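You operate a simulated robot arm through the tools that you are given. There is no shell and no other tool. Be economical: measure what you need, move in short steps, check, and stop when the job is done.

Carry out the task below with a simulated two-armed robot. There is one attempt and no reset: what you move stays moved.

Task
Put the 6 gauge block from the top of the blue table on the plate there and the 10 gauge block on top of the orange tin. Take the silver tin on the firebrick pad and put it away on the fourth shelf from the bottom of the grey shelf unit. Close the bottom grey drawer. Put the yellow flat bar on the counter top away on the top of the table in booth c. Put the flange labelled "F5" from the shelf under the plate rack on the second shelf from the bottom of the grey shelf unit. Any order will do.

It is judged by the outcome, as a careful person would: the job done as asked, and still so three seconds after it is handed in. It fails if anything else is knocked over, pushed out of place, dropped, spilled or broken.

Robot
Two 7-joint arms with two-finger parallel grippers on one trunk, on a base that drives. Base frame: it is fixed to the floor where the robot stands at the start and does not move with it; the origin is under the middle of the robot, x ahead of it, y to its left, z up; the surface under the hand at the start is at about z = 800. Units: mm, degrees, N and s.
The left shoulder is at the start at [193, 112, 1051], the right one opposite. Places, roughly: bottom grey drawer [-1500, 2000, 200]; flange [-4500, 2250, 250]; fourth shelf of the grey shelf unit [-5200, 2400, 1300]; gauge block [500, -500, 750]; orange tin (7x7x6 cm) [500, -100, 800]; plate (12x10x1 cm) [500, -300, 800]; second shelf of the grey shelf unit [-5200, 2400, 500]; silver tin [-2250, 2250, 1000]; top of the table in booth c [-4600, -5900, 900]; yellow flat bar (12x4x2 cm) [-1300, 2500, 900]. Payload 3.91 kg a hand.
The tool frame of a hand sits at the grasp point between the pads (the TCP): z along the fingers, y along the line on which they close. The tips reach 30 mm beyond it. The gripper opens to 110 mm. The fingers are 20 mm wide and 10 mm thick; the gripper's body (48 by 112 mm) begins 55 mm behind the TCP.
Orientation is that of the tool frame in the base frame, as a unit quaternion [w, x, y, z]. With the fingers straight down and closing along the base's y, the tool's x points along the base's -x, its y along +y and its z along -z.

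Tools
- The arms move only by the tool nudge_tool. It takes "left_series", "right_series" or both (then of equal length, played together; a hand with none holds still); each is a list of rows, each an object of numbers (a shift or turn left out is 0, a gripper value left out holds the last): "hand": the opening in per cent of the stroke, from 0 (shut) to 100 (fully open); "x", "y", "z": the shift along the tool's x, y, z in mm; "ax", "ay", "az": the turn, a rotation vector about the tool's x, y, z in degrees. In form: [{"hand": .., "x": .., "y": .., "z": .., "ax": .., "ay": .., "az": ..}, ...]. A call has 1 to 20 rows; each row is the pose to reach, as a shift and turn from the pose commanded when the call began, along the tool's axes at that moment. Each row takes 0.2 s and may step no farther than 50 mm and 8.6 degrees from the row before; otherwise, or with a gripper value out of range, the whole call is refused. Where a pose cannot be reached the arm comes as near as it can. A force on the tool above 40 N (or 10 N above the force at the start of the call, whichever is more), or a blocked arm, ends the call early, and 0.2 s more pass. Each finger travels about 108 mm/s and halts on what it meets, pressing with about 31 N; the grip force reading is that of the motor and also rises with nothing between the fingers. The clock runs only during rows and for 0.2 s after the last one: add rows that repeat a pose to give the fingers time. The reply holds the time, the measured pose of the TCP, the force on the tool along the base axes, the opening and the grip force, in the units named above and with some noise, with the torque about the TCP (base axes, N m) and any sound that the robot's microphone picked up.
- Cameras (640 x 400 px; columns grow to the right, rows downward): "scene" is now at [219.6, -89.8, 1282.9]; the picture's right is [-0.52, -0.85, -0.01], its down [-0.51, 0.32, -0.80] and it looks along [0.68, -0.41, -0.60] (base axes); focal length 282 px, centre (320, 200). "left" rides on the left gripper at [73, -17, -103] in its tool frame; the picture's right is [0.23, 0.97, 0.00], its down [-0.76, 0.18, -0.62] and it looks along [-0.61, 0.14, 0.78] (tool axes); focal length 222 px, centre (320, 200). "right" rides on the right gripper at [72, 17, -103] in its tool frame; the picture's right is [-0.23, 0.97, 0.00], its down [-0.76, -0.18, -0.62] and it looks along [-0.61, -0.14, 0.78] (tool axes); focal length 222 px, centre (320, 200). There is no depth. A picture from a camera that has moved, and an enlarged one, comes with that camera's place and axes in the base frame and with its lens. The place of the scene camera against the robot may be out by one fixed shift of up to 18 mm in any direction.
- snapshot(camera): a new picture of that camera. It takes no simulated time.
- move_column(by): slides the trunk up (or, below 0, down) by that many mm; the arms and the scene camera ride with it, the base frame stays. It gives what a move gives, with no picture.
- roll_base(legs): drives the robot by 1 to 6 legs, each [ahead, left, turn to the left] in mm, mm and degrees, along the robot's own axes; the way and the turn of a leg run together, so that a leg with both is an arc; at most 1500 mm and 180 degrees a leg. The arms and the cameras ride along, it lands a little off, and it stops where it bumps. It gives what a move gives.
- aim_head(pan, tilt): turns the head with the scene camera to pan (to the left, within 86 degrees either way) and tilt (down, from -29 to 69), counted from straight ahead of the robot. It gives what a move gives.
- zoom(camera, box): a new picture of the part [left, top, right, bottom] of that camera's present view, enlarged. It takes no simulated time.
- close_job(): hands the job in; it is judged then, once.

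Go step by step. Nothing tells you exact positions but the pictures and the camera data: compare them with the known pose of the tool, close in by small moves and look again before you grip or let go. The budget is 175 turns and 156 pictures, counting those below and the enlarged ones. Unless the task says otherwise, let go and move clear before handing in.

The tools are called after "Emit:" by a JSON object that holds its "name" and its "arguments". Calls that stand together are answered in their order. nudge_tool: Moves the arms, as the interface text tells. Its arguments: {"type":"object","properties":{"left_series":{"type":"array","items":{"type":"object","properties":{"hand":{"type":"number"},"x":{"type":"number"},"y":{"type":"number"},"z":{"type":"number"},"ax":{"type":"number"},"ay":{"type":"number"},"az":{"type":"number"}}}},"right_series":{"type":"array","items":{"type":"object","properties":{"hand":{"type":"number"},"x":{"type":"number"},"y":{"type":"number"},"z":{"type":"number"},"ax":{"type":"number"},"ay":{"type":"number"},"az":{"type":"number"}}}}},"required":[]} The other tools are called the same way: move_column (by) slides the trunk up or down; roll_base (legs) drives the base; aim_head (pan, tilt) turns the head that bears the scene camera; snapshot (camera) takes a picture; zoom (camera, box) takes an enlarged picture of a part of a camera's view; close_job () hands the job in.

At the start:

```text
time: 0.0
left_tool_pos: [592.6, -225.0, 1074.2]
left_tool_rot: [-0.003, 0.107, 0.994, 0.005]
left_force: [0.2, 0.0, -0.6]
left_wrist_torque: [-0.01, -0.01, 0.03]
left_gripper_width: 110.1
left_grasp_force: 0.1
right_tool_pos: [514.3, -738.1, 1078.2]
right_tool_rot: [-0.003, 0.105, 0.994, 0.004]
right_force: [1.1, -0.1, -0.2]
right_wrist_torque: [0.0, 0.04, 0.0]
right_gripper_width: 109.9
right_grasp_force: 0.1
trunk travel left (down, up): [-495.0, 445.0]
robot x, y, heading: [86.9, -16.2, -12.0]
head pan, tilt: [-19.5, 36.5]
```

scene: 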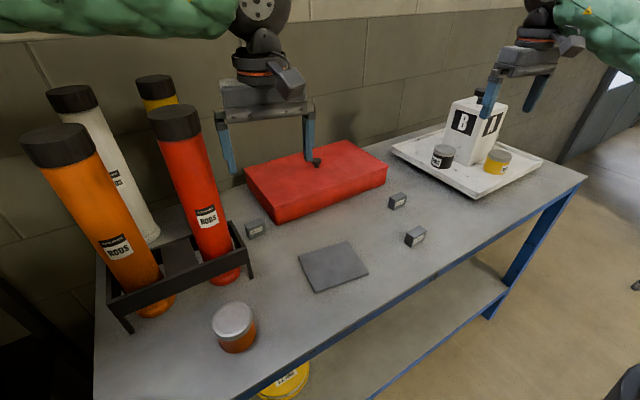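
right: 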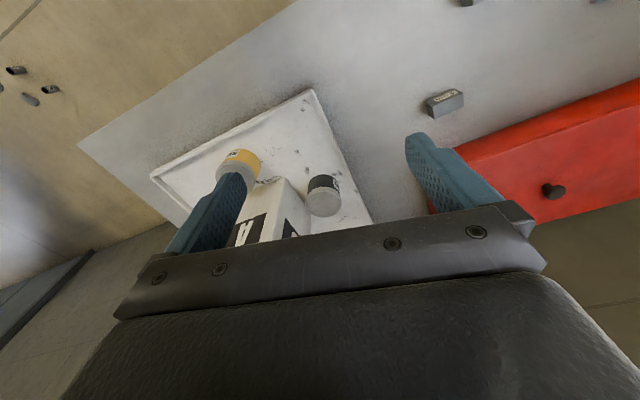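
left: 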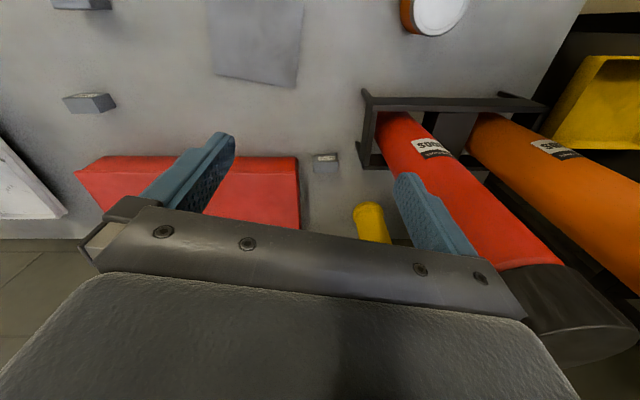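

I see the blue table with three small gauge blocks, the plate and the orange tin. I'll zoom in to read the block labels.

Emit:
{"name": "zoom", "arguments": {"camera": "scene", "box": [360, 170, 460, 260]}}

Emit:
{"name": "zoom", "arguments": {"camera": "scene", "box": [200, 200, 300, 260]}}

```text
4.44 times, centred on (410, 215) of scene
camera zoom: at [219.6, -89.8, 1282.9], right [-0.52, -0.85, -0.01], down [-0.51, 0.32, -0.8], along [0.68, -0.41, -0.6], focal length 1255 px, centre (-80, 133)
```

zoom: 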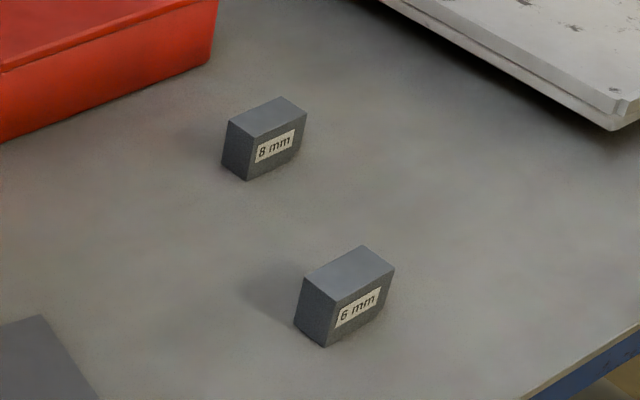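

```text
6.40 times, centred on (250, 230) of scene
camera zoom: at [219.6, -89.8, 1282.9], right [-0.52, -0.85, -0.01], down [-0.51, 0.32, -0.8], along [0.68, -0.41, -0.6], focal length 1807 px, centre (768, 8)
```

zoom: 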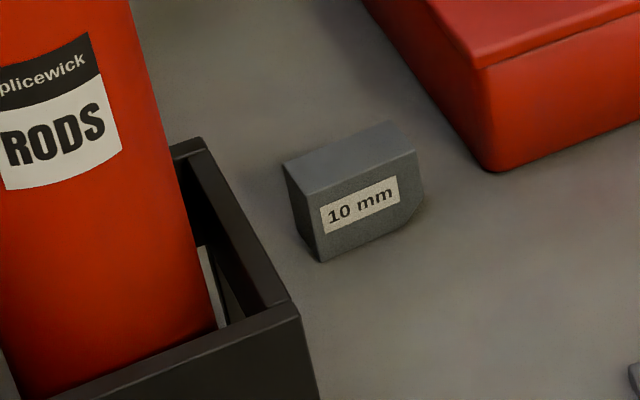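

Upper block seems to be 8 mm and the nearer one 6 mm; I'll verify by a closer zoom.

Emit:
{"name": "zoom", "arguments": {"camera": "scene", "box": [400, 222, 432, 248]}}

Emit:
{"name": "zoom", "arguments": {"camera": "scene", "box": [384, 188, 416, 214]}}

Emit:
{"name": "snapshot", "arguments": {"camera": "scene"}}

```text
15.38 times, centred on (416, 235) of scene
camera zoom: at [219.6, -89.8, 1282.9], right [-0.52, -0.85, -0.01], down [-0.51, 0.32, -0.8], along [0.68, -0.41, -0.6], focal length 4343 px, centre (-1157, -338)
```

zoom: 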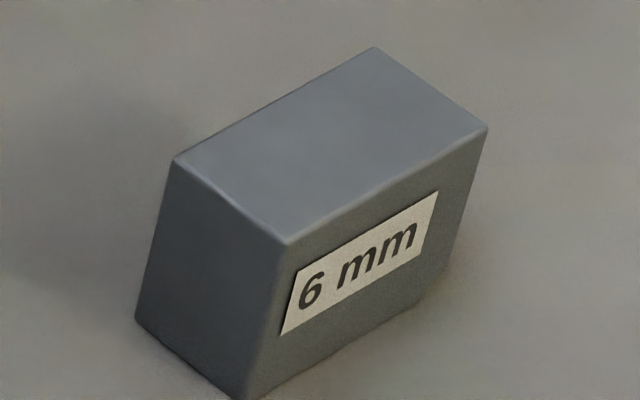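

```text
15.38 times, centred on (400, 201) of scene
camera zoom: at [219.6, -89.8, 1282.9], right [-0.52, -0.85, -0.01], down [-0.51, 0.32, -0.8], along [0.68, -0.41, -0.6], focal length 4343 px, centre (-911, 185)
```

zoom: 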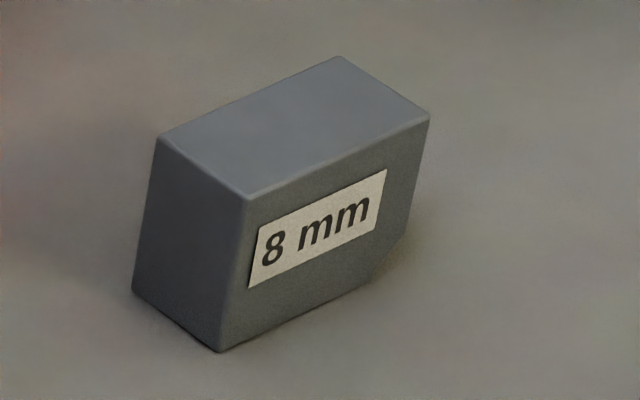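

```text
148 pictures are left
camera scene: at [219.6, -89.8, 1282.9], right [-0.52, -0.85, -0.01], down [-0.51, 0.32, -0.8], along [0.68, -0.41, -0.6], focal length 282 px, centre (320, 200)
```

scene: 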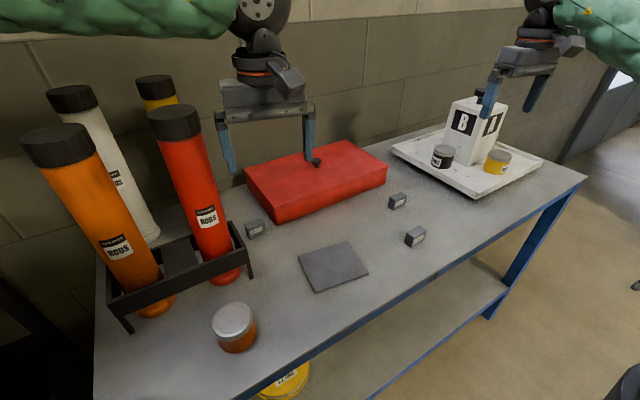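

The near block is "6 mm" at about (509,-522), the "10 mm" block is near (734,-214), the plate near (546,-317), the orange tin at about (500,-97). The tin is too close to the robot, so I back up 200 mm.

Emit:
{"name": "roll_base", "arguments": {"legs": [[-200, 0, 0]]}}

Emit:
{"name": "aim_head", "arguments": {"pan": -10, "tilt": 35}}

Emit:
{"name": "snapshot", "arguments": {"camera": "scene"}}

Emit:
{"name": "snapshot", "arguments": {"camera": "right"}}

Emit:
{"name": "snapshot", "arguments": {"camera": "left"}}

```text
time: 0.7
left_tool_pos: [583.5, -222.7, 1074.0]
left_tool_rot: [-0.002, 0.117, 0.993, 0.003]
left_force: [0.1, -0.1, 0.4]
left_wrist_torque: [-0.03, 0.0, 0.02]
left_gripper_width: 109.8
left_grasp_force: 0.1
right_tool_pos: [501.6, -731.9, 1088.4]
right_tool_rot: [-0.001, 0.111, 0.994, -0.001]
right_force: [0.7, 0.9, 0.0]
right_wrist_torque: [0.01, 0.0, -0.01]
right_gripper_width: 110.0
right_grasp_force: 0.1
trunk travel left (down, up): [-495.0, 445.0]
robot x, y, heading: [88.3, -12.3, -13.0]
head pan, tilt: [-19.5, 36.5]
stopped in leg 1: the robot was blocked; the commanded pose is now the measured one
```

```text
time: 1.4
left_tool_pos: [584.0, -222.2, 1073.1]
left_tool_rot: [-0.003, 0.116, 0.993, 0.003]
left_force: [0.1, -0.1, 0.1]
left_wrist_torque: [-0.01, 0.03, -0.01]
left_gripper_width: 109.9
left_grasp_force: 0.1
right_tool_pos: [502.8, -732.5, 1086.4]
right_tool_rot: [0.0, 0.111, 0.994, 0.0]
right_force: [-0.2, -0.2, -0.3]
right_wrist_torque: [0.0, 0.0, -0.01]
right_gripper_width: 110.1
right_grasp_force: 0.2
trunk travel left (down, up): [-495.0, 445.0]
robot x, y, heading: [85.0, -10.6, -12.6]
head pan, tilt: [-10.0, 35.0]
```

```text
147 pictures are left
camera scene: at [221.5, -68.9, 1286.0], right [-0.39, -0.92, 0.0], down [-0.53, 0.22, -0.82], along [0.75, -0.32, -0.58], focal length 282 px, centre (320, 200)
```

scene: 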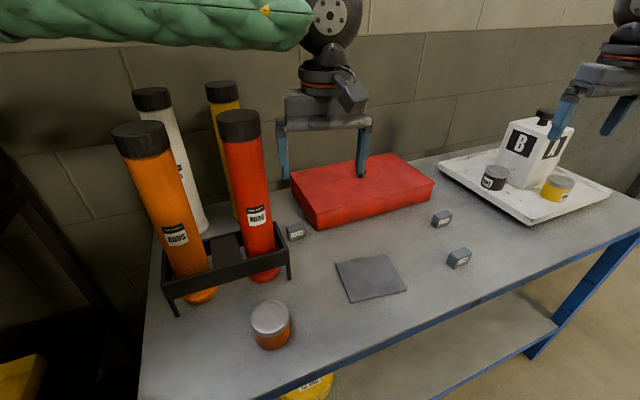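

```text
146 pictures are left
camera right: at [436.1, -699.0, 1190.8], right [0.44, 0.9, 0.0], down [0.7, -0.34, 0.62], along [0.56, -0.27, -0.78], focal length 222 px, centre (320, 200)
```

right: 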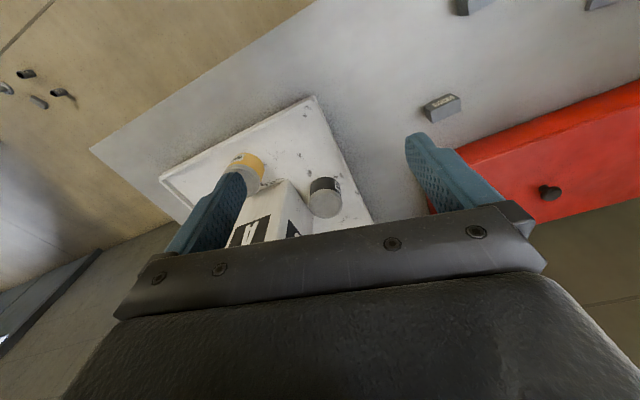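

```text
145 pictures are left
camera left: at [511.0, -223.3, 1178.1], right [0.0, 1.0, 0.01], down [0.78, -0.01, 0.62], along [0.62, 0.0, -0.78], focal length 222 px, centre (320, 200)
```

left: 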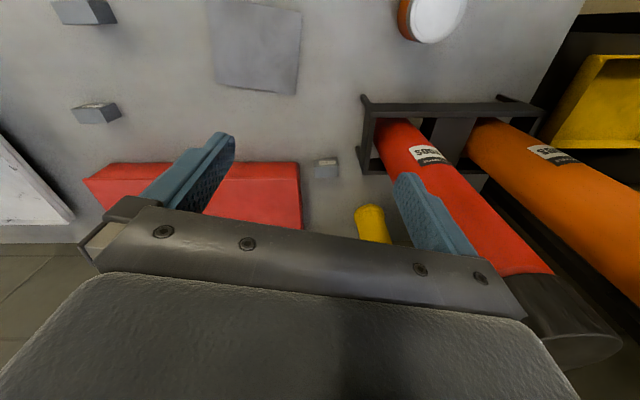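

The robot got blocked behind it. I'll look to both sides.

Emit:
{"name": "aim_head", "arguments": {"pan": -86, "tilt": 45}}

Emit:
{"name": "snapshot", "arguments": {"camera": "scene"}}

Emit:
{"name": "aim_head", "arguments": {"pan": 86, "tilt": 45}}

Emit:
{"name": "snapshot", "arguments": {"camera": "scene"}}

```text
time: 2.9
left_tool_pos: [584.5, -221.9, 1074.6]
left_tool_rot: [-0.002, 0.116, 0.993, 0.004]
left_force: [-0.5, -1.0, 0.4]
left_wrist_torque: [-0.03, -0.03, 0.03]
left_gripper_width: 109.9
left_grasp_force: 0.1
right_tool_pos: [504.2, -732.3, 1087.5]
right_tool_rot: [0.0, 0.11, 0.994, 0.0]
right_force: [-0.2, 0.4, -0.6]
right_wrist_torque: [0.01, -0.02, -0.04]
right_gripper_width: 110.2
right_grasp_force: 0.1
trunk travel left (down, up): [-495.0, 445.0]
robot x, y, heading: [87.6, -16.1, -12.6]
head pan, tilt: [-85.9, 45.0]
```

```text
144 pictures are left
camera scene: at [128.1, -115.3, 1271.1], right [-0.99, 0.15, 0.0], down [0.11, 0.7, -0.71], along [-0.11, -0.7, -0.71], focal length 282 px, centre (320, 200)
```

scene: 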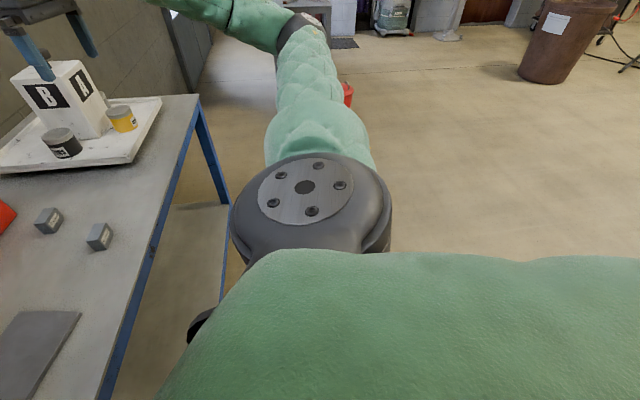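

```text
time: 5.5
left_tool_pos: [584.7, -223.1, 1073.7]
left_tool_rot: [-0.002, 0.115, 0.993, 0.003]
left_force: [0.3, -0.1, -0.1]
left_wrist_torque: [0.02, 0.0, -0.01]
left_gripper_width: 109.9
left_grasp_force: 0.0
right_tool_pos: [502.5, -733.1, 1086.0]
right_tool_rot: [0.0, 0.111, 0.994, 0.0]
right_force: [0.1, -0.5, -0.9]
right_wrist_torque: [0.0, 0.0, 0.0]
right_gripper_width: 110.0
right_grasp_force: 0.1
trunk travel left (down, up): [-495.0, 445.0]
robot x, y, heading: [84.4, -15.2, -12.8]
head pan, tilt: [85.9, 45.0]
```

```text
143 pictures are left
camera scene: at [163.9, 42.9, 1271.6], right [0.96, -0.29, 0.0], down [-0.21, -0.67, -0.71], along [0.2, 0.68, -0.71], focal length 282 px, centre (320, 200)
```

scene: 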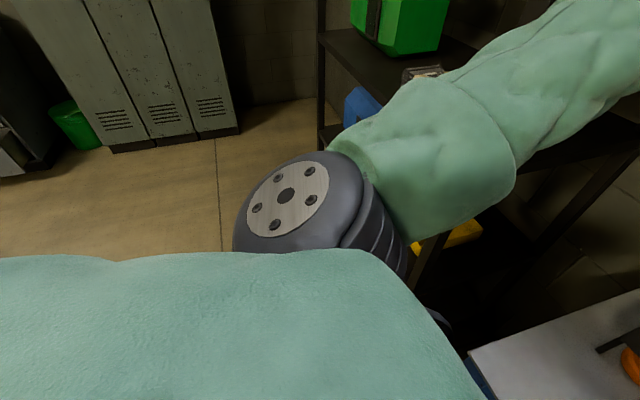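

Something blocked the reverse; floor to the right is open. I'll raise the arms, turn right and look back.

Emit:
{"name": "move_column", "arguments": {"by": 150}}

Emit:
{"name": "roll_base", "arguments": {"legs": [[0, 0, -60]]}}

Emit:
{"name": "aim_head", "arguments": {"pan": -86, "tilt": 35}}

Emit:
{"name": "snapshot", "arguments": {"camera": "scene"}}

```text
time: 7.2
left_tool_pos: [585.3, -220.3, 1224.6]
left_tool_rot: [-0.002, 0.115, 0.993, 0.003]
left_force: [0.4, 0.7, -0.2]
left_wrist_torque: [0.03, 0.01, 0.0]
left_gripper_width: 110.0
left_grasp_force: 0.1
right_tool_pos: [503.5, -731.1, 1237.9]
right_tool_rot: [0.0, 0.11, 0.994, -0.001]
right_force: [0.4, -0.1, -0.1]
right_wrist_torque: [0.02, 0.02, 0.02]
right_gripper_width: 110.0
right_grasp_force: 0.0
trunk travel left (down, up): [-645.0, 295.0]
robot x, y, heading: [85.9, -15.3, -12.5]
head pan, tilt: [85.9, 45.0]
```

```text
time: 10.3
left_tool_pos: [155.1, -549.1, 1224.7]
left_tool_rot: [0.001, 0.598, 0.801, 0.002]
left_force: [1.3, -0.3, -0.2]
left_wrist_torque: [-0.01, -0.03, 0.02]
left_gripper_width: 109.9
left_grasp_force: 0.1
right_tool_pos: [-328.5, -731.6, 1238.8]
right_tool_rot: [0.0, 0.594, 0.804, -0.001]
right_force: [0.3, 0.0, -0.1]
right_wrist_torque: [-0.01, -0.02, 0.05]
right_gripper_width: 110.0
right_grasp_force: 0.0
trunk travel left (down, up): [-645.0, 295.0]
robot x, y, heading: [88.1, -15.7, -72.9]
head pan, tilt: [85.9, 45.0]
```

```text
time: 12.9
left_tool_pos: [153.6, -548.7, 1226.0]
left_tool_rot: [0.0, 0.598, 0.801, 0.003]
left_force: [-1.2, 0.6, 0.5]
left_wrist_torque: [-0.03, 0.02, -0.03]
left_gripper_width: 110.1
left_grasp_force: 0.1
right_tool_pos: [-329.1, -732.1, 1239.6]
right_tool_rot: [0.001, 0.594, 0.805, -0.001]
right_force: [0.7, -0.3, -0.1]
right_wrist_torque: [0.01, 0.01, 0.02]
right_gripper_width: 109.8
right_grasp_force: 0.0
trunk travel left (down, up): [-645.0, 295.0]
robot x, y, heading: [87.0, -15.2, -72.8]
head pan, tilt: [-85.9, 35.0]
```

```text
142 pictures are left
camera scene: at [22.5, -100.6, 1436.3], right [-0.36, 0.93, 0.0], down [0.54, 0.21, -0.82], along [-0.76, -0.29, -0.57], focal length 282 px, centre (320, 200)
```

scene: 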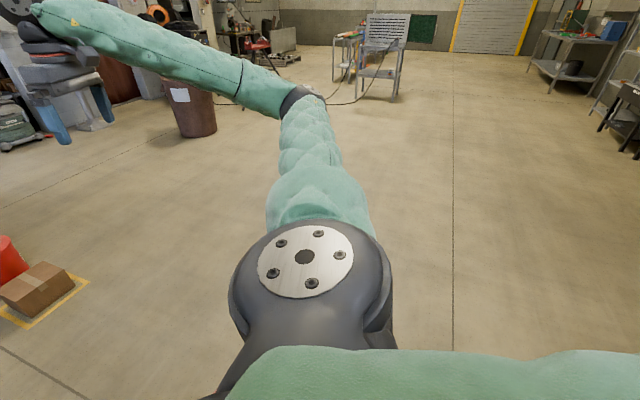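

Behind is open floor, so I'll slide back from here with the arms up, then turn back to the table.

Emit:
{"name": "roll_base", "arguments": {"legs": [[-98, -174, 0], [0, 0, 61]]}}

Emit:
{"name": "aim_head", "arguments": {"pan": -5, "tilt": 38}}

Emit:
{"name": "snapshot", "arguments": {"camera": "scene"}}

```text
time: 17.0
left_tool_pos: [375.7, -217.7, 1217.9]
left_tool_rot: [-0.007, 0.153, 0.988, 0.008]
left_force: [-0.8, 0.2, -0.6]
left_wrist_torque: [0.02, -0.01, 0.01]
left_gripper_width: 109.8
left_grasp_force: 0.1
right_tool_pos: [264.6, -718.4, 1234.5]
right_tool_rot: [-0.001, 0.143, 0.99, 0.001]
right_force: [0.0, -0.9, 0.7]
right_wrist_torque: [0.02, -0.06, -0.02]
right_gripper_width: 109.9
right_grasp_force: 0.0
trunk travel left (down, up): [-645.0, 295.0]
robot x, y, heading: [-104.5, 29.5, -16.6]
head pan, tilt: [-85.9, 35.0]
stopped in leg 2: the robot was blocked; the commanded pose is now the measured one
```

```text
time: 18.6
left_tool_pos: [379.5, -219.0, 1218.4]
left_tool_rot: [-0.005, 0.151, 0.989, 0.009]
left_force: [0.2, -0.4, 0.4]
left_wrist_torque: [0.03, 0.02, -0.02]
left_gripper_width: 109.9
left_grasp_force: 0.0
right_tool_pos: [266.9, -719.9, 1231.6]
right_tool_rot: [-0.001, 0.142, 0.99, 0.002]
right_force: [-0.2, 0.8, -0.5]
right_wrist_torque: [0.0, 0.01, -0.01]
right_gripper_width: 109.9
right_grasp_force: 0.1
trunk travel left (down, up): [-645.0, 295.0]
robot x, y, heading: [-105.7, 30.4, -16.3]
head pan, tilt: [-5.0, 38.0]
```

```text
141 pictures are left
camera scene: at [31.5, -32.6, 1431.1], right [-0.36, -0.93, -0.01], down [-0.57, 0.23, -0.79], along [0.73, -0.28, -0.62], focal length 282 px, centre (320, 200)
```

scene: 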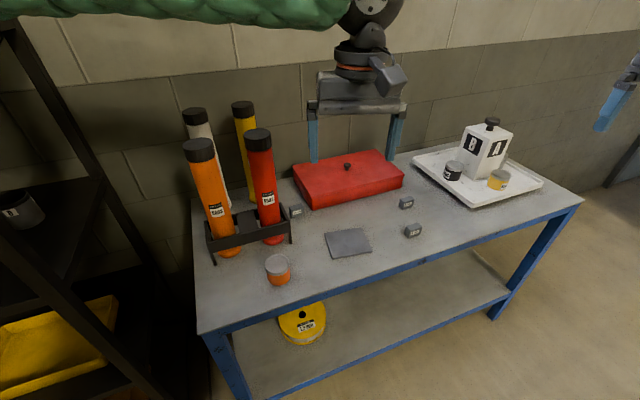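

The left elbow touches the dark rack on the left. I'll shift the robot right by ~140 mm and a bit ahead.

Emit:
{"name": "roll_base", "arguments": {"legs": [[0, -136, 0], [67, 0, 6]]}}

Emit:
{"name": "aim_head", "arguments": {"pan": 20, "tilt": 38}}

Emit:
{"name": "snapshot", "arguments": {"camera": "scene"}}

Emit:
{"name": "snapshot", "arguments": {"camera": "left"}}

```text
time: 20.5
left_tool_pos: [428.8, -304.0, 1219.8]
left_tool_rot: [-0.006, 0.096, 0.995, 0.005]
left_force: [0.7, -0.1, -0.6]
left_wrist_torque: [0.02, 0.01, 0.01]
left_gripper_width: 110.2
left_grasp_force: 0.1
right_tool_pos: [373.2, -813.0, 1238.0]
right_tool_rot: [-0.001, 0.088, 0.996, -0.001]
right_force: [0.7, 0.5, -0.2]
right_wrist_torque: [0.02, 0.04, -0.02]
right_gripper_width: 110.0
right_grasp_force: 0.1
trunk travel left (down, up): [-645.0, 295.0]
robot x, y, heading: [-77.2, -123.1, -10.2]
head pan, tilt: [-5.0, 38.0]
```

```text
time: 21.4
left_tool_pos: [426.1, -303.5, 1222.4]
left_tool_rot: [-0.005, 0.097, 0.995, 0.005]
left_force: [-1.1, -0.3, 0.5]
left_wrist_torque: [-0.02, 0.0, 0.0]
left_gripper_width: 109.9
left_grasp_force: 0.0
right_tool_pos: [371.0, -813.1, 1237.8]
right_tool_rot: [0.0, 0.088, 0.996, -0.001]
right_force: [0.6, -1.0, 0.3]
right_wrist_torque: [0.02, -0.04, 0.01]
right_gripper_width: 110.3
right_grasp_force: 0.0
trunk travel left (down, up): [-645.0, 295.0]
robot x, y, heading: [-77.5, -119.3, -10.2]
head pan, tilt: [20.0, 38.0]
```

```text
140 pictures are left
camera scene: at [60.9, -117.3, 1431.9], right [0.17, -0.99, 0.0], down [-0.61, -0.1, -0.79], along [0.78, 0.13, -0.62], focal length 282 px, centre (320, 200)
```

scene: 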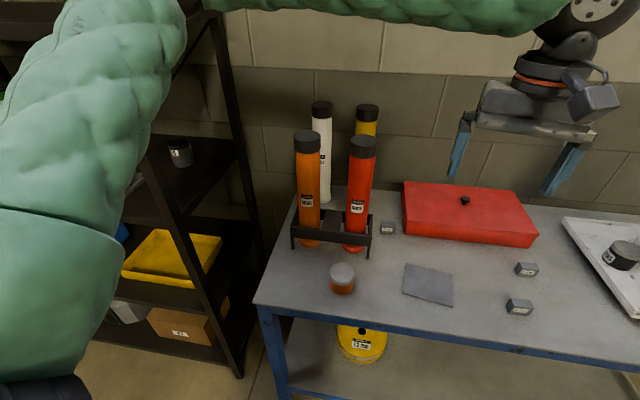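

```text
139 pictures are left
camera left: at [353.2, -306.6, 1325.7], right [-0.04, 1.0, 0.01], down [0.79, 0.02, 0.62], along [0.62, 0.03, -0.79], focal length 222 px, centre (320, 200)
```

left: 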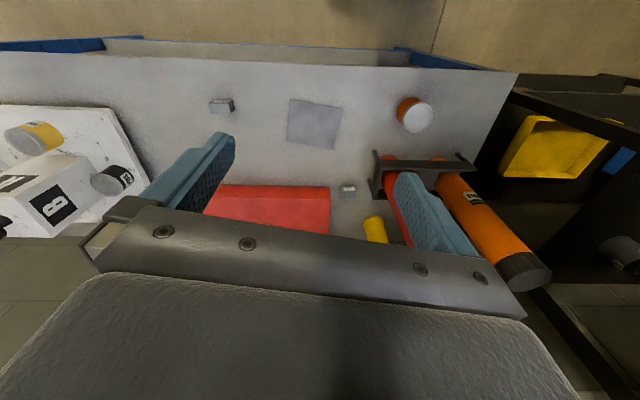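

The surroundings look undisturbed. I lower the column and bring the left hand over the 10 mm block (turned ~100° to close along x, avoiding the rack) and the right hand over the 6 mm block.

Emit:
{"name": "move_column", "arguments": {"by": -150}}

Emit:
{"name": "nudge_tool", "arguments": {"left_series": [{"hand": 60, "x": -21, "y": 8.7, "z": 6, "az": -8.4}, {"x": -42, "y": 17.3, "z": 12, "az": -16.8}, {"x": -63, "y": 26, "z": 18, "az": -25.2}, {"x": -84, "y": 34.7, "z": 24, "az": -33.6}, {"x": -105, "y": 43.3, "z": 30, "az": -42}, {"x": -126, "y": 52, "z": 36, "az": -50.4}, {"x": -147, "y": 60.7, "z": 42, "az": -58.8}, {"x": -168, "y": 69.3, "z": 48, "az": -67.2}, {"x": -189, "y": 78, "z": 54, "az": -75.6}, {"x": -210, "y": 86.7, "z": 60, "az": -84}, {"x": -231, "y": 95.3, "z": 66, "az": -92.4}, {"x": -252, "y": 104, "z": 72, "az": -100.8}], "right_series": [{"hand": 80, "x": -7.1, "y": 25.8, "z": 11.5, "az": -0.8}, {"x": -14.2, "y": 51.7, "z": 23, "az": -1.6}, {"x": -21.3, "y": 77.5, "z": 34.5, "az": -2.4}, {"x": -28.3, "y": 103.3, "z": 46, "az": -3.2}, {"x": -35.4, "y": 129, "z": 57.5, "az": -4}, {"x": -42.5, "y": 155, "z": 69, "az": -4.8}, {"x": -49.6, "y": 181, "z": 80.5, "az": -5.6}, {"x": -56.7, "y": 206.7, "z": 92, "az": -6.4}, {"x": -63.8, "y": 232.5, "z": 103.5, "az": -7.2}, {"x": -70.8, "y": 258.3, "z": 115, "az": -8}, {"x": -78, "y": 284, "z": 126.5, "az": -8.8}, {"x": -85, "y": 310, "z": 138, "az": -9.5}]}}

Emit:
{"name": "snapshot", "arguments": {"camera": "left"}}

Emit:
{"name": "snapshot", "arguments": {"camera": "right"}}

```text
time: 23.1
left_tool_pos: [426.7, -302.9, 1070.5]
left_tool_rot: [-0.004, 0.096, 0.995, 0.004]
left_force: [-0.4, -0.3, -0.4]
left_wrist_torque: [0.02, 0.01, 0.02]
left_gripper_width: 110.1
left_grasp_force: 0.2
right_tool_pos: [370.8, -812.9, 1088.6]
right_tool_rot: [0.0, 0.088, 0.996, -0.001]
right_force: [-0.4, -1.0, -0.8]
right_wrist_torque: [0.01, 0.02, -0.03]
right_gripper_width: 110.1
right_grasp_force: 0.0
trunk travel left (down, up): [-495.0, 445.0]
robot x, y, heading: [-79.8, -115.5, -10.3]
head pan, tilt: [20.0, 38.0]
```

```text
time: 25.7
left_tool_pos: [701.2, -247.7, 981.6]
left_tool_rot: [-0.003, -0.706, 0.708, 0.013]
left_force: [1.0, -0.3, -0.8]
left_wrist_torque: [0.08, 0.05, -0.01]
left_gripper_width: 65.9
left_grasp_force: 0.1
right_tool_pos: [516.4, -522.2, 939.1]
right_tool_rot: [-0.006, 0.005, 1.0, -0.001]
right_force: [1.8, 0.7, -0.1]
right_wrist_torque: [0.01, 0.12, -0.01]
right_gripper_width: 88.2
right_grasp_force: 0.1
trunk travel left (down, up): [-495.0, 445.0]
robot x, y, heading: [-77.7, -117.9, -10.0]
head pan, tilt: [20.0, 38.0]
```

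```text
138 pictures are left
camera left: at [720.9, -322.7, 1083.9], right [-0.97, -0.22, 0.02], down [-0.16, 0.75, 0.64], along [-0.16, 0.62, -0.77], focal length 222 px, centre (320, 200)
```

left: 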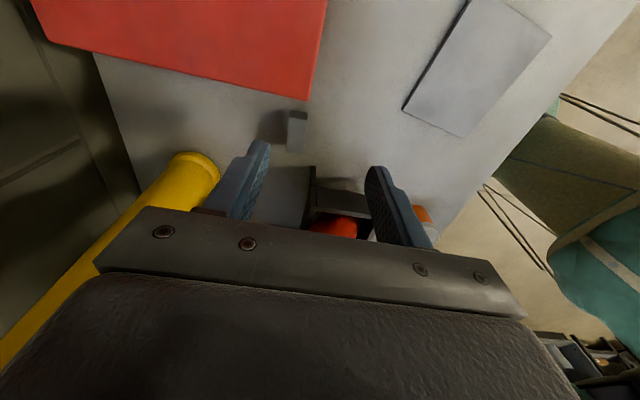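

```text
137 pictures are left
camera right: at [445.5, -502.5, 1044.1], right [0.24, 0.97, 0.0], down [0.77, -0.18, 0.62], along [0.6, -0.15, -0.79], focal length 222 px, centre (320, 200)
```

right: 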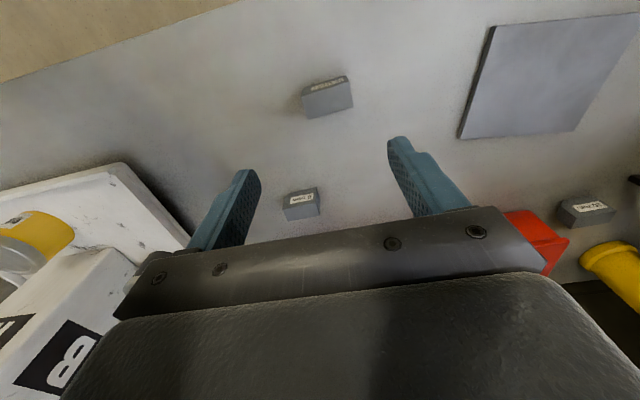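

Both hands hover. I'll zoom to see the 10 mm block's outline and orientation.

Emit:
{"name": "zoom", "arguments": {"camera": "left", "box": [250, 90, 346, 150]}}

Emit:
{"name": "nudge_tool", "arguments": {"right_series": [{"x": 10, "y": 6, "z": 20}, {"x": 20, "y": 12, "z": 40}, {"x": 20, "y": 12, "z": 65}]}}

Emit:
{"name": "snapshot", "arguments": {"camera": "right"}}

```text
6.67 times, centred on (298, 120) of left
camera zoom: at [720.9, -322.7, 1083.9], right [-0.97, -0.22, 0.02], down [-0.16, 0.75, 0.64], along [-0.16, 0.62, -0.77], focal length 1481 px, centre (467, 733)
```

zoom: 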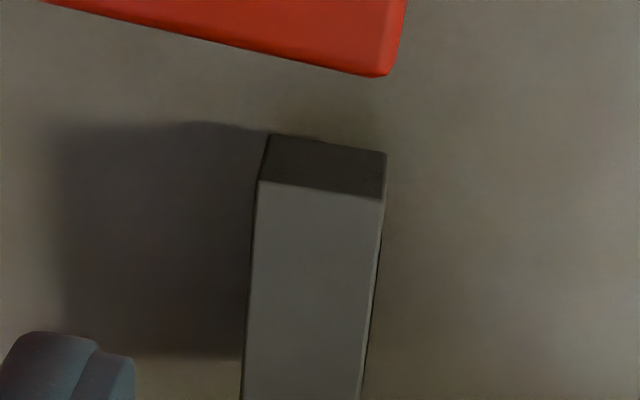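

```text
time: 26.5
left_tool_pos: [694.2, -248.1, 995.1]
left_tool_rot: [-0.001, -0.705, 0.709, 0.008]
left_force: [-0.3, 0.4, -0.3]
left_wrist_torque: [-0.02, 0.02, 0.02]
left_gripper_width: 65.9
left_grasp_force: 0.0
right_tool_pos: [489.3, -510.4, 883.2]
right_tool_rot: [-0.001, 0.005, 1.0, 0.0]
right_force: [-0.7, -0.2, -0.4]
right_wrist_torque: [0.0, 0.06, -0.02]
right_gripper_width: 88.0
right_grasp_force: 0.2
trunk travel left (down, up): [-495.0, 445.0]
robot x, y, heading: [-79.1, -116.9, -10.2]
head pan, tilt: [20.0, 38.0]
```

```text
135 pictures are left
camera right: at [417.3, -491.3, 988.1], right [0.24, 0.97, 0.0], down [0.76, -0.18, 0.62], along [0.6, -0.15, -0.78], focal length 222 px, centre (320, 200)
```

right: 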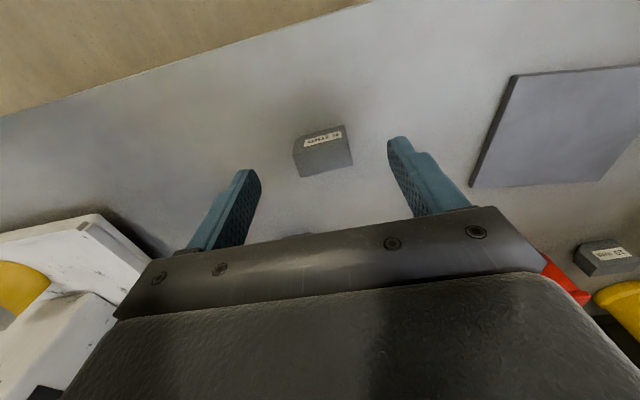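

Right block centre ≈ (498,-509), left (10 mm) block ≈ (718,-209), turned ~4°. I correct and lower both hands.

Emit:
{"name": "nudge_tool", "arguments": {"left_series": [{"x": -13, "y": -8, "z": 10, "az": -1.3}, {"x": -26, "y": -16, "z": 20, "az": -2.6}, {"x": -39, "y": -24, "z": 40, "az": -3.8}, {"x": -39, "y": -24, "z": 70, "az": -3.8}, {"x": -39, "y": -24, "z": 95, "az": -3.8}, {"x": -39, "y": -24, "z": 95, "az": -3.8}], "right_series": [{"x": -9, "y": 1.5}, {"x": -9, "y": 1.5, "z": 15}, {"x": -9, "y": 1.5, "z": 30}, {"x": -9, "y": 1.5, "z": 42}, {"x": -9, "y": 1.5, "z": 47}, {"x": -9, "y": 1.5, "z": 47}]}}

Emit:
{"name": "snapshot", "arguments": {"camera": "left"}}

Emit:
{"name": "snapshot", "arguments": {"camera": "right"}}

```text
time: 28.1
left_tool_pos: [698.6, -218.0, 934.1]
left_tool_rot: [-0.007, 0.72, -0.694, 0.017]
left_force: [-0.5, -0.8, 0.3]
left_wrist_torque: [0.0, -0.02, 0.02]
left_gripper_width: 66.1
left_grasp_force: 0.1
right_tool_pos: [487.0, -509.4, 843.5]
right_tool_rot: [0.006, 0.005, 1.0, -0.002]
right_force: [-0.9, -0.2, -0.6]
right_wrist_torque: [0.0, -0.01, 0.02]
right_gripper_width: 87.9
right_grasp_force: 0.1
trunk travel left (down, up): [-495.0, 445.0]
robot x, y, heading: [-79.0, -122.4, -10.3]
head pan, tilt: [20.0, 38.0]
stopped in row 6 (left hand): the arm was blocked; the commanded pose is now the measured one
```

```text
134 pictures are left
camera left: at [714.6, -288.8, 1040.5], right [-0.96, -0.26, -0.03], down [-0.23, 0.76, 0.61], along [-0.14, 0.59, -0.79], focal length 222 px, centre (320, 200)
```

left: 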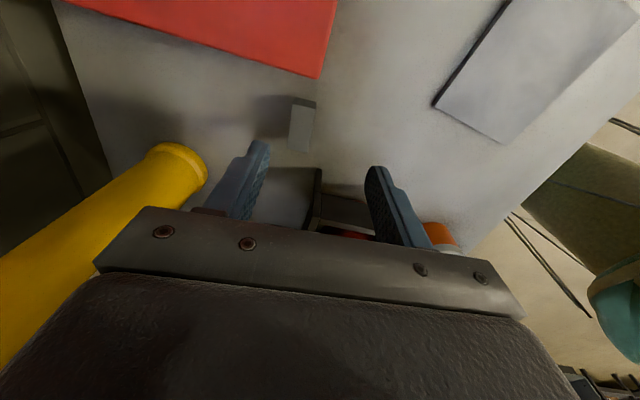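

```text
133 pictures are left
camera right: at [413.1, -489.2, 946.4], right [0.24, 0.97, 0.0], down [0.75, -0.18, 0.63], along [0.62, -0.15, -0.77], focal length 222 px, centre (320, 200)
```

right: 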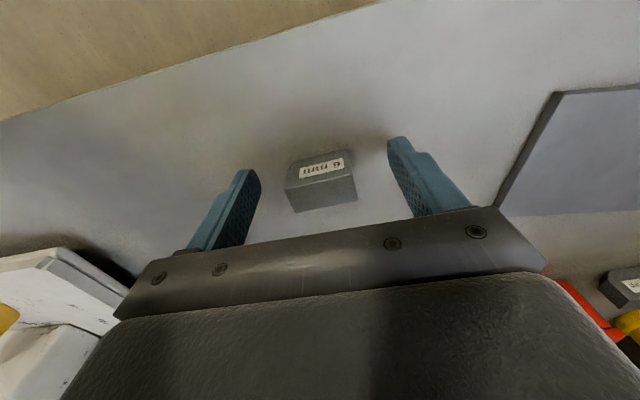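

The left arm was blocked, likely its forearm over the tubes, so I raise it straight up; the right hand takes the 6 mm block, and later the 10 mm block too.

Emit:
{"name": "nudge_tool", "arguments": {"left_series": [{"z": -20}, {"z": -40}, {"z": -60}, {"z": -80}, {"z": -100}, {"z": -120}, {"z": -140}, {"z": -140}], "right_series": [{"x": -6}, {"x": -12, "y": 0.5}, {"x": -12, "y": 0.5, "z": 3}, {"x": -12, "y": 0.5, "z": 5}, {"x": -12, "y": 0.5, "z": 5}, {"hand": 0, "x": -12, "y": 0.5, "z": 5}, {"hand": 0, "x": -12, "y": 0.5, "z": 5}, {"hand": 0, "x": -12, "y": 0.5, "z": 5}]}}

Emit:
{"name": "snapshot", "arguments": {"camera": "right"}}

Emit:
{"name": "snapshot", "arguments": {"camera": "scene"}}

```text
time: 29.9
left_tool_pos: [713.9, -214.7, 1058.5]
left_tool_rot: [-0.001, 0.725, -0.689, 0.006]
left_force: [-0.2, 1.1, 0.2]
left_wrist_torque: [0.02, 0.01, 0.02]
left_gripper_width: 65.8
left_grasp_force: 0.0
right_tool_pos: [510.1, -508.9, 831.4]
right_tool_rot: [-0.001, 0.005, 1.0, -0.001]
right_force: [0.1, 0.7, -0.5]
right_wrist_torque: [0.03, -0.01, 0.02]
right_gripper_width: 44.3
right_grasp_force: 31.0
trunk travel left (down, up): [-495.0, 445.0]
robot x, y, heading: [-76.0, -119.7, -9.9]
head pan, tilt: [20.0, 38.0]
```

```text
132 pictures are left
camera right: at [437.7, -490.6, 936.4], right [0.24, 0.97, 0.0], down [0.76, -0.18, 0.62], along [0.6, -0.15, -0.78], focal length 222 px, centre (320, 200)
```

right: 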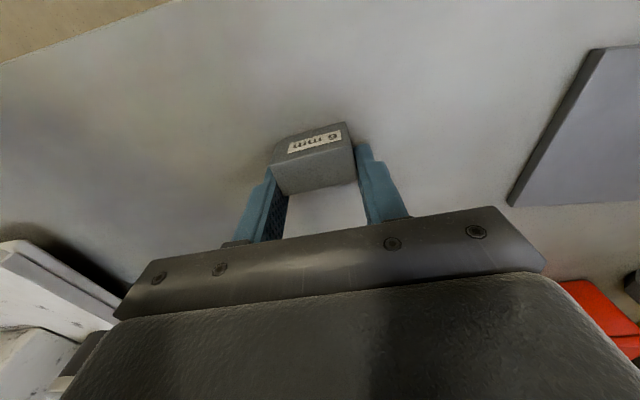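

```text
131 pictures are left
camera scene: at [61.9, -117.5, 1281.7], right [0.17, -0.99, 0.0], down [-0.61, -0.1, -0.79], along [0.78, 0.13, -0.62], focal length 282 px, centre (320, 200)
```

scene: 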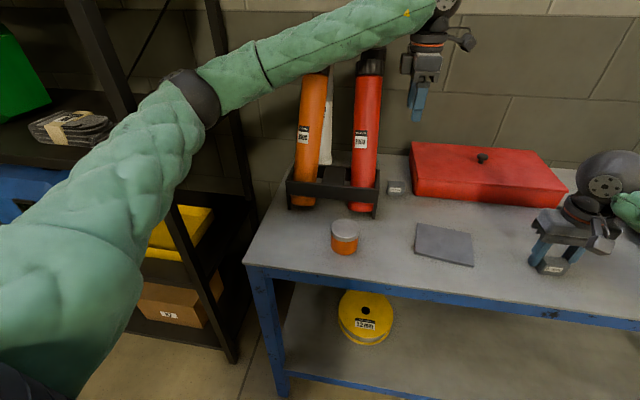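

The 6 mm block is gripped but off-centre; I reopen to re-centre it, while the left hand goes higher and retreats from the tubes.

Emit:
{"name": "nudge_tool", "arguments": {"left_series": [{"z": -30}, {"z": -60}, {"z": -90}, {"z": -120}, {"z": -120, "y": 30, "x": 5}, {"z": -120, "y": 60, "x": 10}, {"z": -120, "y": 90, "x": 15}, {"z": -120, "y": 120, "x": 20}, {"z": -120, "y": 150, "x": 25}, {"z": -120, "y": 180, "x": 30}], "right_series": [{"hand": 70}, {"hand": 70}, {"x": 0}, {"x": 0}, {"x": 0}, {"x": 0}, {"x": 0}, {"x": 0}, {"x": 0}, {"x": 0}]}}

Emit:
{"name": "snapshot", "arguments": {"camera": "right"}}

```text
time: 32.1
left_tool_pos: [534.0, -251.5, 1177.3]
left_tool_rot: [-0.002, 0.725, -0.689, 0.005]
left_force: [-0.1, -1.3, 0.0]
left_wrist_torque: [-0.04, -0.01, 0.0]
left_gripper_width: 66.1
left_grasp_force: 0.1
right_tool_pos: [509.6, -510.6, 832.6]
right_tool_rot: [0.0, 0.005, 1.0, -0.002]
right_force: [0.2, 0.8, 1.1]
right_wrist_torque: [-0.01, 0.01, 0.0]
right_gripper_width: 76.9
right_grasp_force: 0.1
trunk travel left (down, up): [-495.0, 445.0]
robot x, y, heading: [-77.3, -118.8, -10.0]
head pan, tilt: [20.0, 38.0]
```

```text
130 pictures are left
camera right: at [437.4, -490.7, 936.5], right [0.24, 0.97, 0.0], down [0.76, -0.18, 0.62], along [0.6, -0.15, -0.78], focal length 222 px, centre (320, 200)
```

right: 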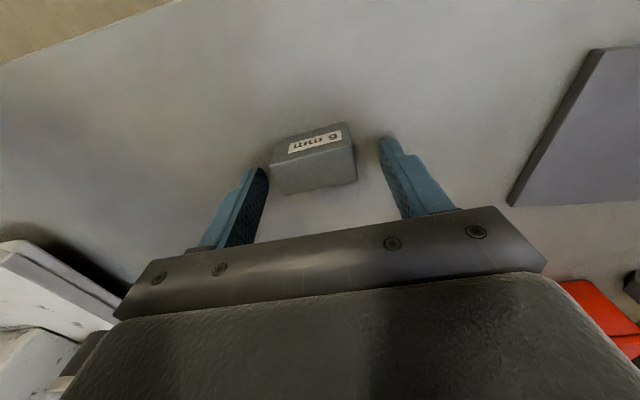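

Block centre is about (498,-509); I shift 11 mm back and grip again.

Emit:
{"name": "nudge_tool", "arguments": {"right_series": [{"x": 6, "z": -1}, {"x": 11, "z": -2}, {"x": 11, "z": -2}, {"x": 11, "z": -2}, {"hand": 0, "x": 11, "z": -2}, {"hand": 0, "x": 11, "z": -2}, {"hand": 0, "x": 11, "z": -2}]}}

Emit:
{"name": "nudge_tool", "arguments": {"right_series": [{"z": -20}, {"z": -40}, {"z": -60}, {"z": -80}, {"z": -80}]}}

Emit:
{"name": "snapshot", "arguments": {"camera": "right"}}

```text
time: 33.7
left_tool_pos: [532.1, -251.5, 1177.9]
left_tool_rot: [-0.001, 0.725, -0.689, 0.006]
left_force: [-0.3, -0.1, -0.1]
left_wrist_torque: [0.0, -0.01, 0.01]
left_gripper_width: 66.0
left_grasp_force: 0.0
right_tool_pos: [499.0, -509.4, 833.8]
right_tool_rot: [-0.001, 0.005, 1.0, 0.0]
right_force: [0.7, -1.1, 1.2]
right_wrist_torque: [0.07, 0.0, 0.03]
right_gripper_width: 43.8
right_grasp_force: 30.7
trunk travel left (down, up): [-495.0, 445.0]
robot x, y, heading: [-76.9, -118.1, -10.1]
head pan, tilt: [20.0, 38.0]
```

```text
time: 34.9
left_tool_pos: [533.5, -250.7, 1176.1]
left_tool_rot: [-0.002, 0.724, -0.689, 0.006]
left_force: [-0.1, 0.3, 0.0]
left_wrist_torque: [0.01, 0.03, 0.0]
left_gripper_width: 66.0
left_grasp_force: 0.0
right_tool_pos: [498.2, -508.8, 915.0]
right_tool_rot: [-0.001, 0.006, 1.0, 0.0]
right_force: [0.5, -0.5, -0.6]
right_wrist_torque: [-0.01, -0.01, -0.01]
right_gripper_width: 0.1
right_grasp_force: 30.6
trunk travel left (down, up): [-495.0, 445.0]
robot x, y, heading: [-77.0, -116.5, -10.1]
head pan, tilt: [20.0, 38.0]
```

```text
129 pictures are left
camera right: at [426.3, -490.3, 1018.4], right [0.24, 0.97, 0.0], down [0.76, -0.18, 0.62], along [0.6, -0.15, -0.78], focal length 222 px, centre (320, 200)
```

right: 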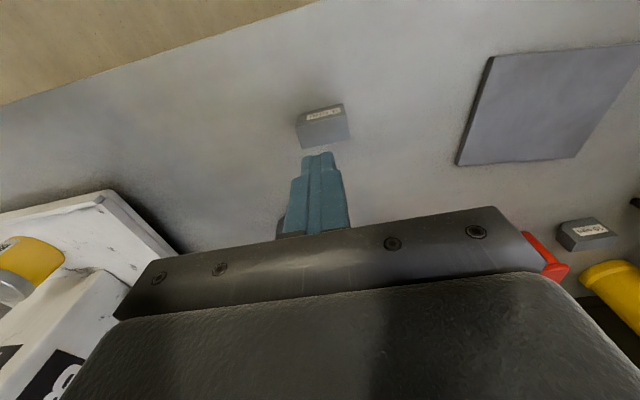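

The block slipped out of the shallow end grip. I'll turn the right hand 90° and grip it across its 21 mm thickness instead.

Emit:
{"name": "nudge_tool", "arguments": {"right_series": [{"hand": 60, "az": -8.2}, {"az": -16.4}, {"az": -24.6}, {"az": -32.8}, {"az": -41}, {"az": -49.2}, {"az": -57.4}, {"az": -65.6}, {"az": -73.8}, {"az": -82}, {"az": -90}, {"az": -90}]}}

Emit:
{"name": "snapshot", "arguments": {"camera": "right"}}

```text
time: 37.5
left_tool_pos: [532.8, -252.4, 1177.0]
left_tool_rot: [-0.002, 0.724, -0.689, 0.006]
left_force: [0.9, -0.6, -0.2]
left_wrist_torque: [-0.01, -0.01, 0.04]
left_gripper_width: 65.9
left_grasp_force: 0.1
right_tool_pos: [353.9, -288.9, 873.2]
right_tool_rot: [0.002, -0.653, 0.757, -0.026]
right_force: [0.0, -0.5, 0.4]
right_wrist_torque: [0.02, 0.0, -0.01]
right_gripper_width: 65.9
right_grasp_force: 0.1
right hand out of reach, approached as far as the arm can: row 6, 7, 8, 9, 10, 11, 12
trunk travel left (down, up): [-495.0, 445.0]
robot x, y, heading: [-77.9, -116.6, -10.0]
head pan, tilt: [20.0, 38.0]
```

```text
128 pictures are left
camera right: at [321.9, -352.3, 979.4], right [-0.93, 0.37, -0.05], down [0.26, 0.75, 0.61], along [0.26, 0.55, -0.79], focal length 222 px, centre (320, 200)
```

right: 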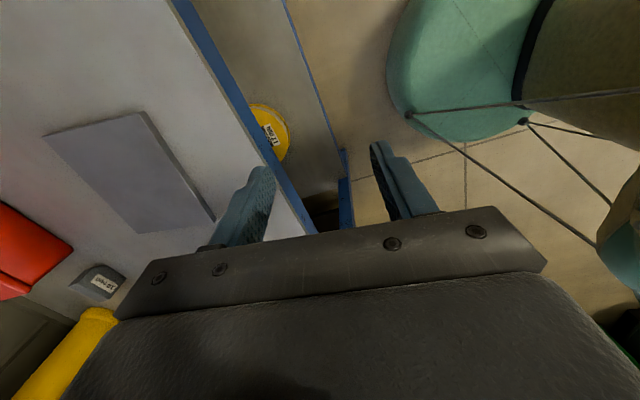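

The right wrist can't turn that way; I retrace (higher) and turn it the other way.

Emit:
{"name": "nudge_tool", "arguments": {"right_series": [{"z": -10, "az": 8.2}, {"z": -20, "az": 16.4}, {"z": -30, "az": 24.6}, {"z": -40, "az": 32.8}, {"z": -50, "az": 41}, {"z": -60, "az": 49.2}, {"z": -60, "az": 57.4}, {"z": -60, "az": 65.6}, {"z": -60, "az": 73.8}, {"z": -60, "az": 82}, {"z": -60, "az": 90}, {"z": -60, "az": 90}]}}

```text
time: 40.1
left_tool_pos: [534.7, -252.2, 1177.2]
left_tool_rot: [-0.002, 0.725, -0.689, 0.005]
left_force: [0.3, 0.8, -0.3]
left_wrist_torque: [-0.02, -0.01, -0.02]
left_gripper_width: 65.8
left_grasp_force: 0.0
right_tool_pos: [352.9, -284.4, 938.4]
right_tool_rot: [0.02, 0.076, 0.997, -0.018]
right_force: [0.0, -0.7, -0.6]
right_wrist_torque: [0.03, 0.03, 0.01]
right_gripper_width: 66.0
right_grasp_force: 0.1
trunk travel left (down, up): [-495.0, 445.0]
robot x, y, heading: [-75.8, -115.4, -10.1]
head pan, tilt: [20.0, 38.0]
```

Now back upright; I move over the block, fix the small tilt, then turn clockwise.

Emit:
{"name": "nudge_tool", "arguments": {"right_series": [{"x": -22, "y": -25, "ax": -0.5, "ay": 0.6}, {"x": -44, "y": -50, "ax": -1, "ay": 1.2}, {"x": -66, "y": -75, "ax": -1.4, "ay": 1.8}, {"x": -88, "y": -100, "ax": -1.9, "ay": 2.4}, {"x": -110, "y": -125, "ax": -1.9, "ay": 2.4}, {"x": -133, "y": -150, "ax": -1.9, "ay": 2.4}, {"x": -155, "y": -175, "ax": -1.9, "ay": 2.4}, {"x": -177, "y": -200, "ax": -1.9, "ay": 2.4}, {"x": -177, "y": -200, "ax": -1.9, "ay": 2.4}]}}

Emit:
{"name": "nudge_tool", "arguments": {"right_series": [{"az": 8.2}, {"az": 16.4}, {"az": 24.6}, {"az": 32.8}, {"az": 41}, {"az": 49.2}, {"az": 57.4}, {"az": 65.6}, {"az": 73.8}, {"az": 81.5}, {"az": 81.5}]}}

Emit:
{"name": "snapshot", "arguments": {"camera": "right"}}

```text
time: 42.1
left_tool_pos: [532.5, -250.4, 1176.9]
left_tool_rot: [-0.001, 0.725, -0.689, 0.005]
left_force: [-0.2, -0.3, -0.5]
left_wrist_torque: [0.02, 0.0, -0.01]
left_gripper_width: 66.1
left_grasp_force: 0.1
right_tool_pos: [496.7, -509.3, 951.4]
right_tool_rot: [0.0, 0.075, 0.997, 0.0]
right_force: [0.2, 0.4, 0.5]
right_wrist_torque: [0.0, -0.01, 0.03]
right_gripper_width: 66.1
right_grasp_force: 0.1
trunk travel left (down, up): [-495.0, 445.0]
robot x, y, heading: [-76.8, -115.9, -10.3]
head pan, tilt: [20.0, 38.0]
```

```text
time: 44.5
left_tool_pos: [533.2, -250.5, 1177.9]
left_tool_rot: [-0.002, 0.725, -0.689, 0.006]
left_force: [-0.4, 0.1, -0.6]
left_wrist_torque: [0.04, 0.0, -0.01]
left_gripper_width: 66.0
left_grasp_force: 0.1
right_tool_pos: [497.9, -508.5, 952.8]
right_tool_rot: [0.0, 0.708, 0.706, 0.0]
right_force: [-0.2, -0.3, -1.0]
right_wrist_torque: [0.02, 0.03, -0.01]
right_gripper_width: 66.3
right_grasp_force: 0.2
trunk travel left (down, up): [-495.0, 445.0]
robot x, y, heading: [-77.2, -117.9, -10.2]
head pan, tilt: [20.0, 38.0]
```

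```text
127 pictures are left
camera right: at [514.8, -435.5, 1056.5], right [0.97, -0.23, 0.0], down [-0.18, -0.76, 0.62], along [-0.14, -0.61, -0.78], focal length 222 px, centre (320, 200)
```

right: 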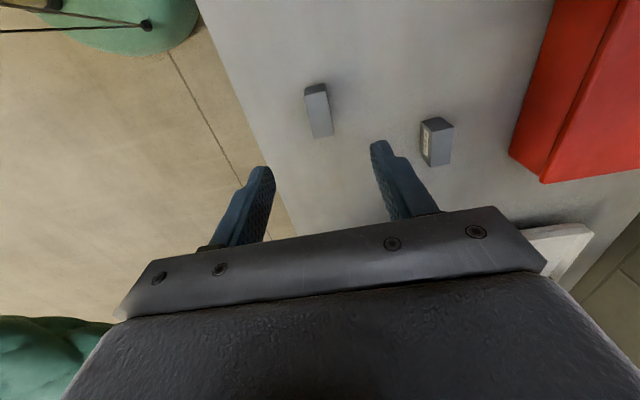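

The hand is aligned over the 6 mm block. I descend slowly until just above the table and grip.

Emit:
{"name": "nudge_tool", "arguments": {"right_series": [{"z": 30}, {"z": 60}, {"z": 90}, {"z": 110}, {"z": 118}, {"z": 121}, {"z": 121}]}}

Emit:
{"name": "snapshot", "arguments": {"camera": "right"}}

```text
time: 46.1
left_tool_pos: [534.2, -251.3, 1177.4]
left_tool_rot: [-0.003, 0.725, -0.689, 0.005]
left_force: [-0.3, -0.1, 0.0]
left_wrist_torque: [-0.01, -0.01, 0.0]
left_gripper_width: 65.9
left_grasp_force: 0.0
right_tool_pos: [498.3, -509.1, 830.6]
right_tool_rot: [0.001, 0.707, 0.707, 0.0]
right_force: [0.9, -0.2, -0.3]
right_wrist_torque: [-0.01, -0.05, 0.01]
right_gripper_width: 66.1
right_grasp_force: 0.1
trunk travel left (down, up): [-495.0, 445.0]
robot x, y, heading: [-80.9, -115.7, -10.1]
head pan, tilt: [20.0, 38.0]
```

```text
126 pictures are left
camera right: at [514.6, -435.9, 935.1], right [0.97, -0.23, 0.0], down [-0.18, -0.76, 0.62], along [-0.14, -0.61, -0.78], focal length 222 px, centre (320, 200)
```

right: 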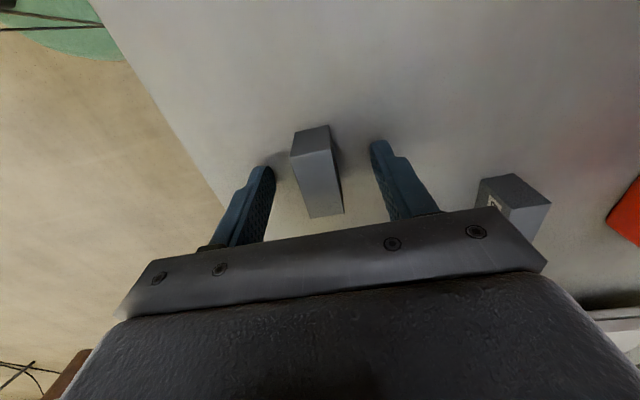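

Well centred; I shift 3 mm, grip and test-lift.

Emit:
{"name": "nudge_tool", "arguments": {"right_series": [{"x": 3}, {"x": 3, "z": 1}, {"hand": 0, "x": 3, "z": 1}, {"hand": 0, "x": 3, "z": 1}, {"hand": 0, "x": 3, "z": 1}, {"hand": 0, "x": 3, "z": 1}]}}

Emit:
{"name": "nudge_tool", "arguments": {"right_series": [{"z": -8}, {"z": -20}, {"z": -35}, {"z": -50}, {"z": -50}]}}

Emit:
{"name": "snapshot", "arguments": {"camera": "right"}}

```text
time: 47.5
left_tool_pos: [533.8, -250.9, 1176.3]
left_tool_rot: [-0.002, 0.725, -0.689, 0.006]
left_force: [-0.6, 0.8, -0.2]
left_wrist_torque: [0.06, 0.03, 0.03]
left_gripper_width: 65.9
left_grasp_force: 0.0
right_tool_pos: [498.2, -505.4, 829.5]
right_tool_rot: [0.0, 0.707, 0.707, 0.0]
right_force: [-1.7, -0.9, 1.1]
right_wrist_torque: [0.03, 0.04, 0.02]
right_gripper_width: 21.6
right_grasp_force: 30.5
trunk travel left (down, up): [-495.0, 445.0]
robot x, y, heading: [-77.3, -119.3, -10.3]
head pan, tilt: [20.0, 38.0]
```

```text
time: 48.7
left_tool_pos: [535.1, -252.2, 1176.7]
left_tool_rot: [-0.003, 0.725, -0.689, 0.005]
left_force: [0.2, 0.3, 0.4]
left_wrist_torque: [0.03, 0.0, 0.0]
left_gripper_width: 65.7
left_grasp_force: 0.0
right_tool_pos: [497.8, -507.3, 879.9]
right_tool_rot: [-0.001, 0.707, 0.707, 0.0]
right_force: [0.1, -0.4, -1.9]
right_wrist_torque: [0.0, 0.0, -0.01]
right_gripper_width: 21.9
right_grasp_force: 31.2
trunk travel left (down, up): [-495.0, 445.0]
robot x, y, heading: [-76.6, -117.5, -10.2]
head pan, tilt: [20.0, 38.0]
```

```text
125 pictures are left
camera right: at [514.4, -432.9, 984.1], right [0.97, -0.23, 0.0], down [-0.18, -0.76, 0.62], along [-0.14, -0.61, -0.78], focal length 222 px, centre (320, 200)
```

right: 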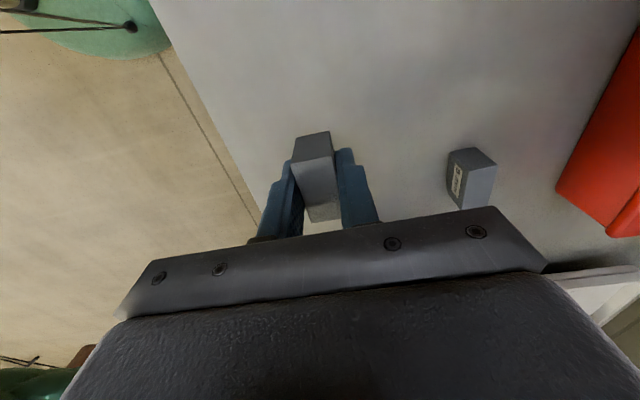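

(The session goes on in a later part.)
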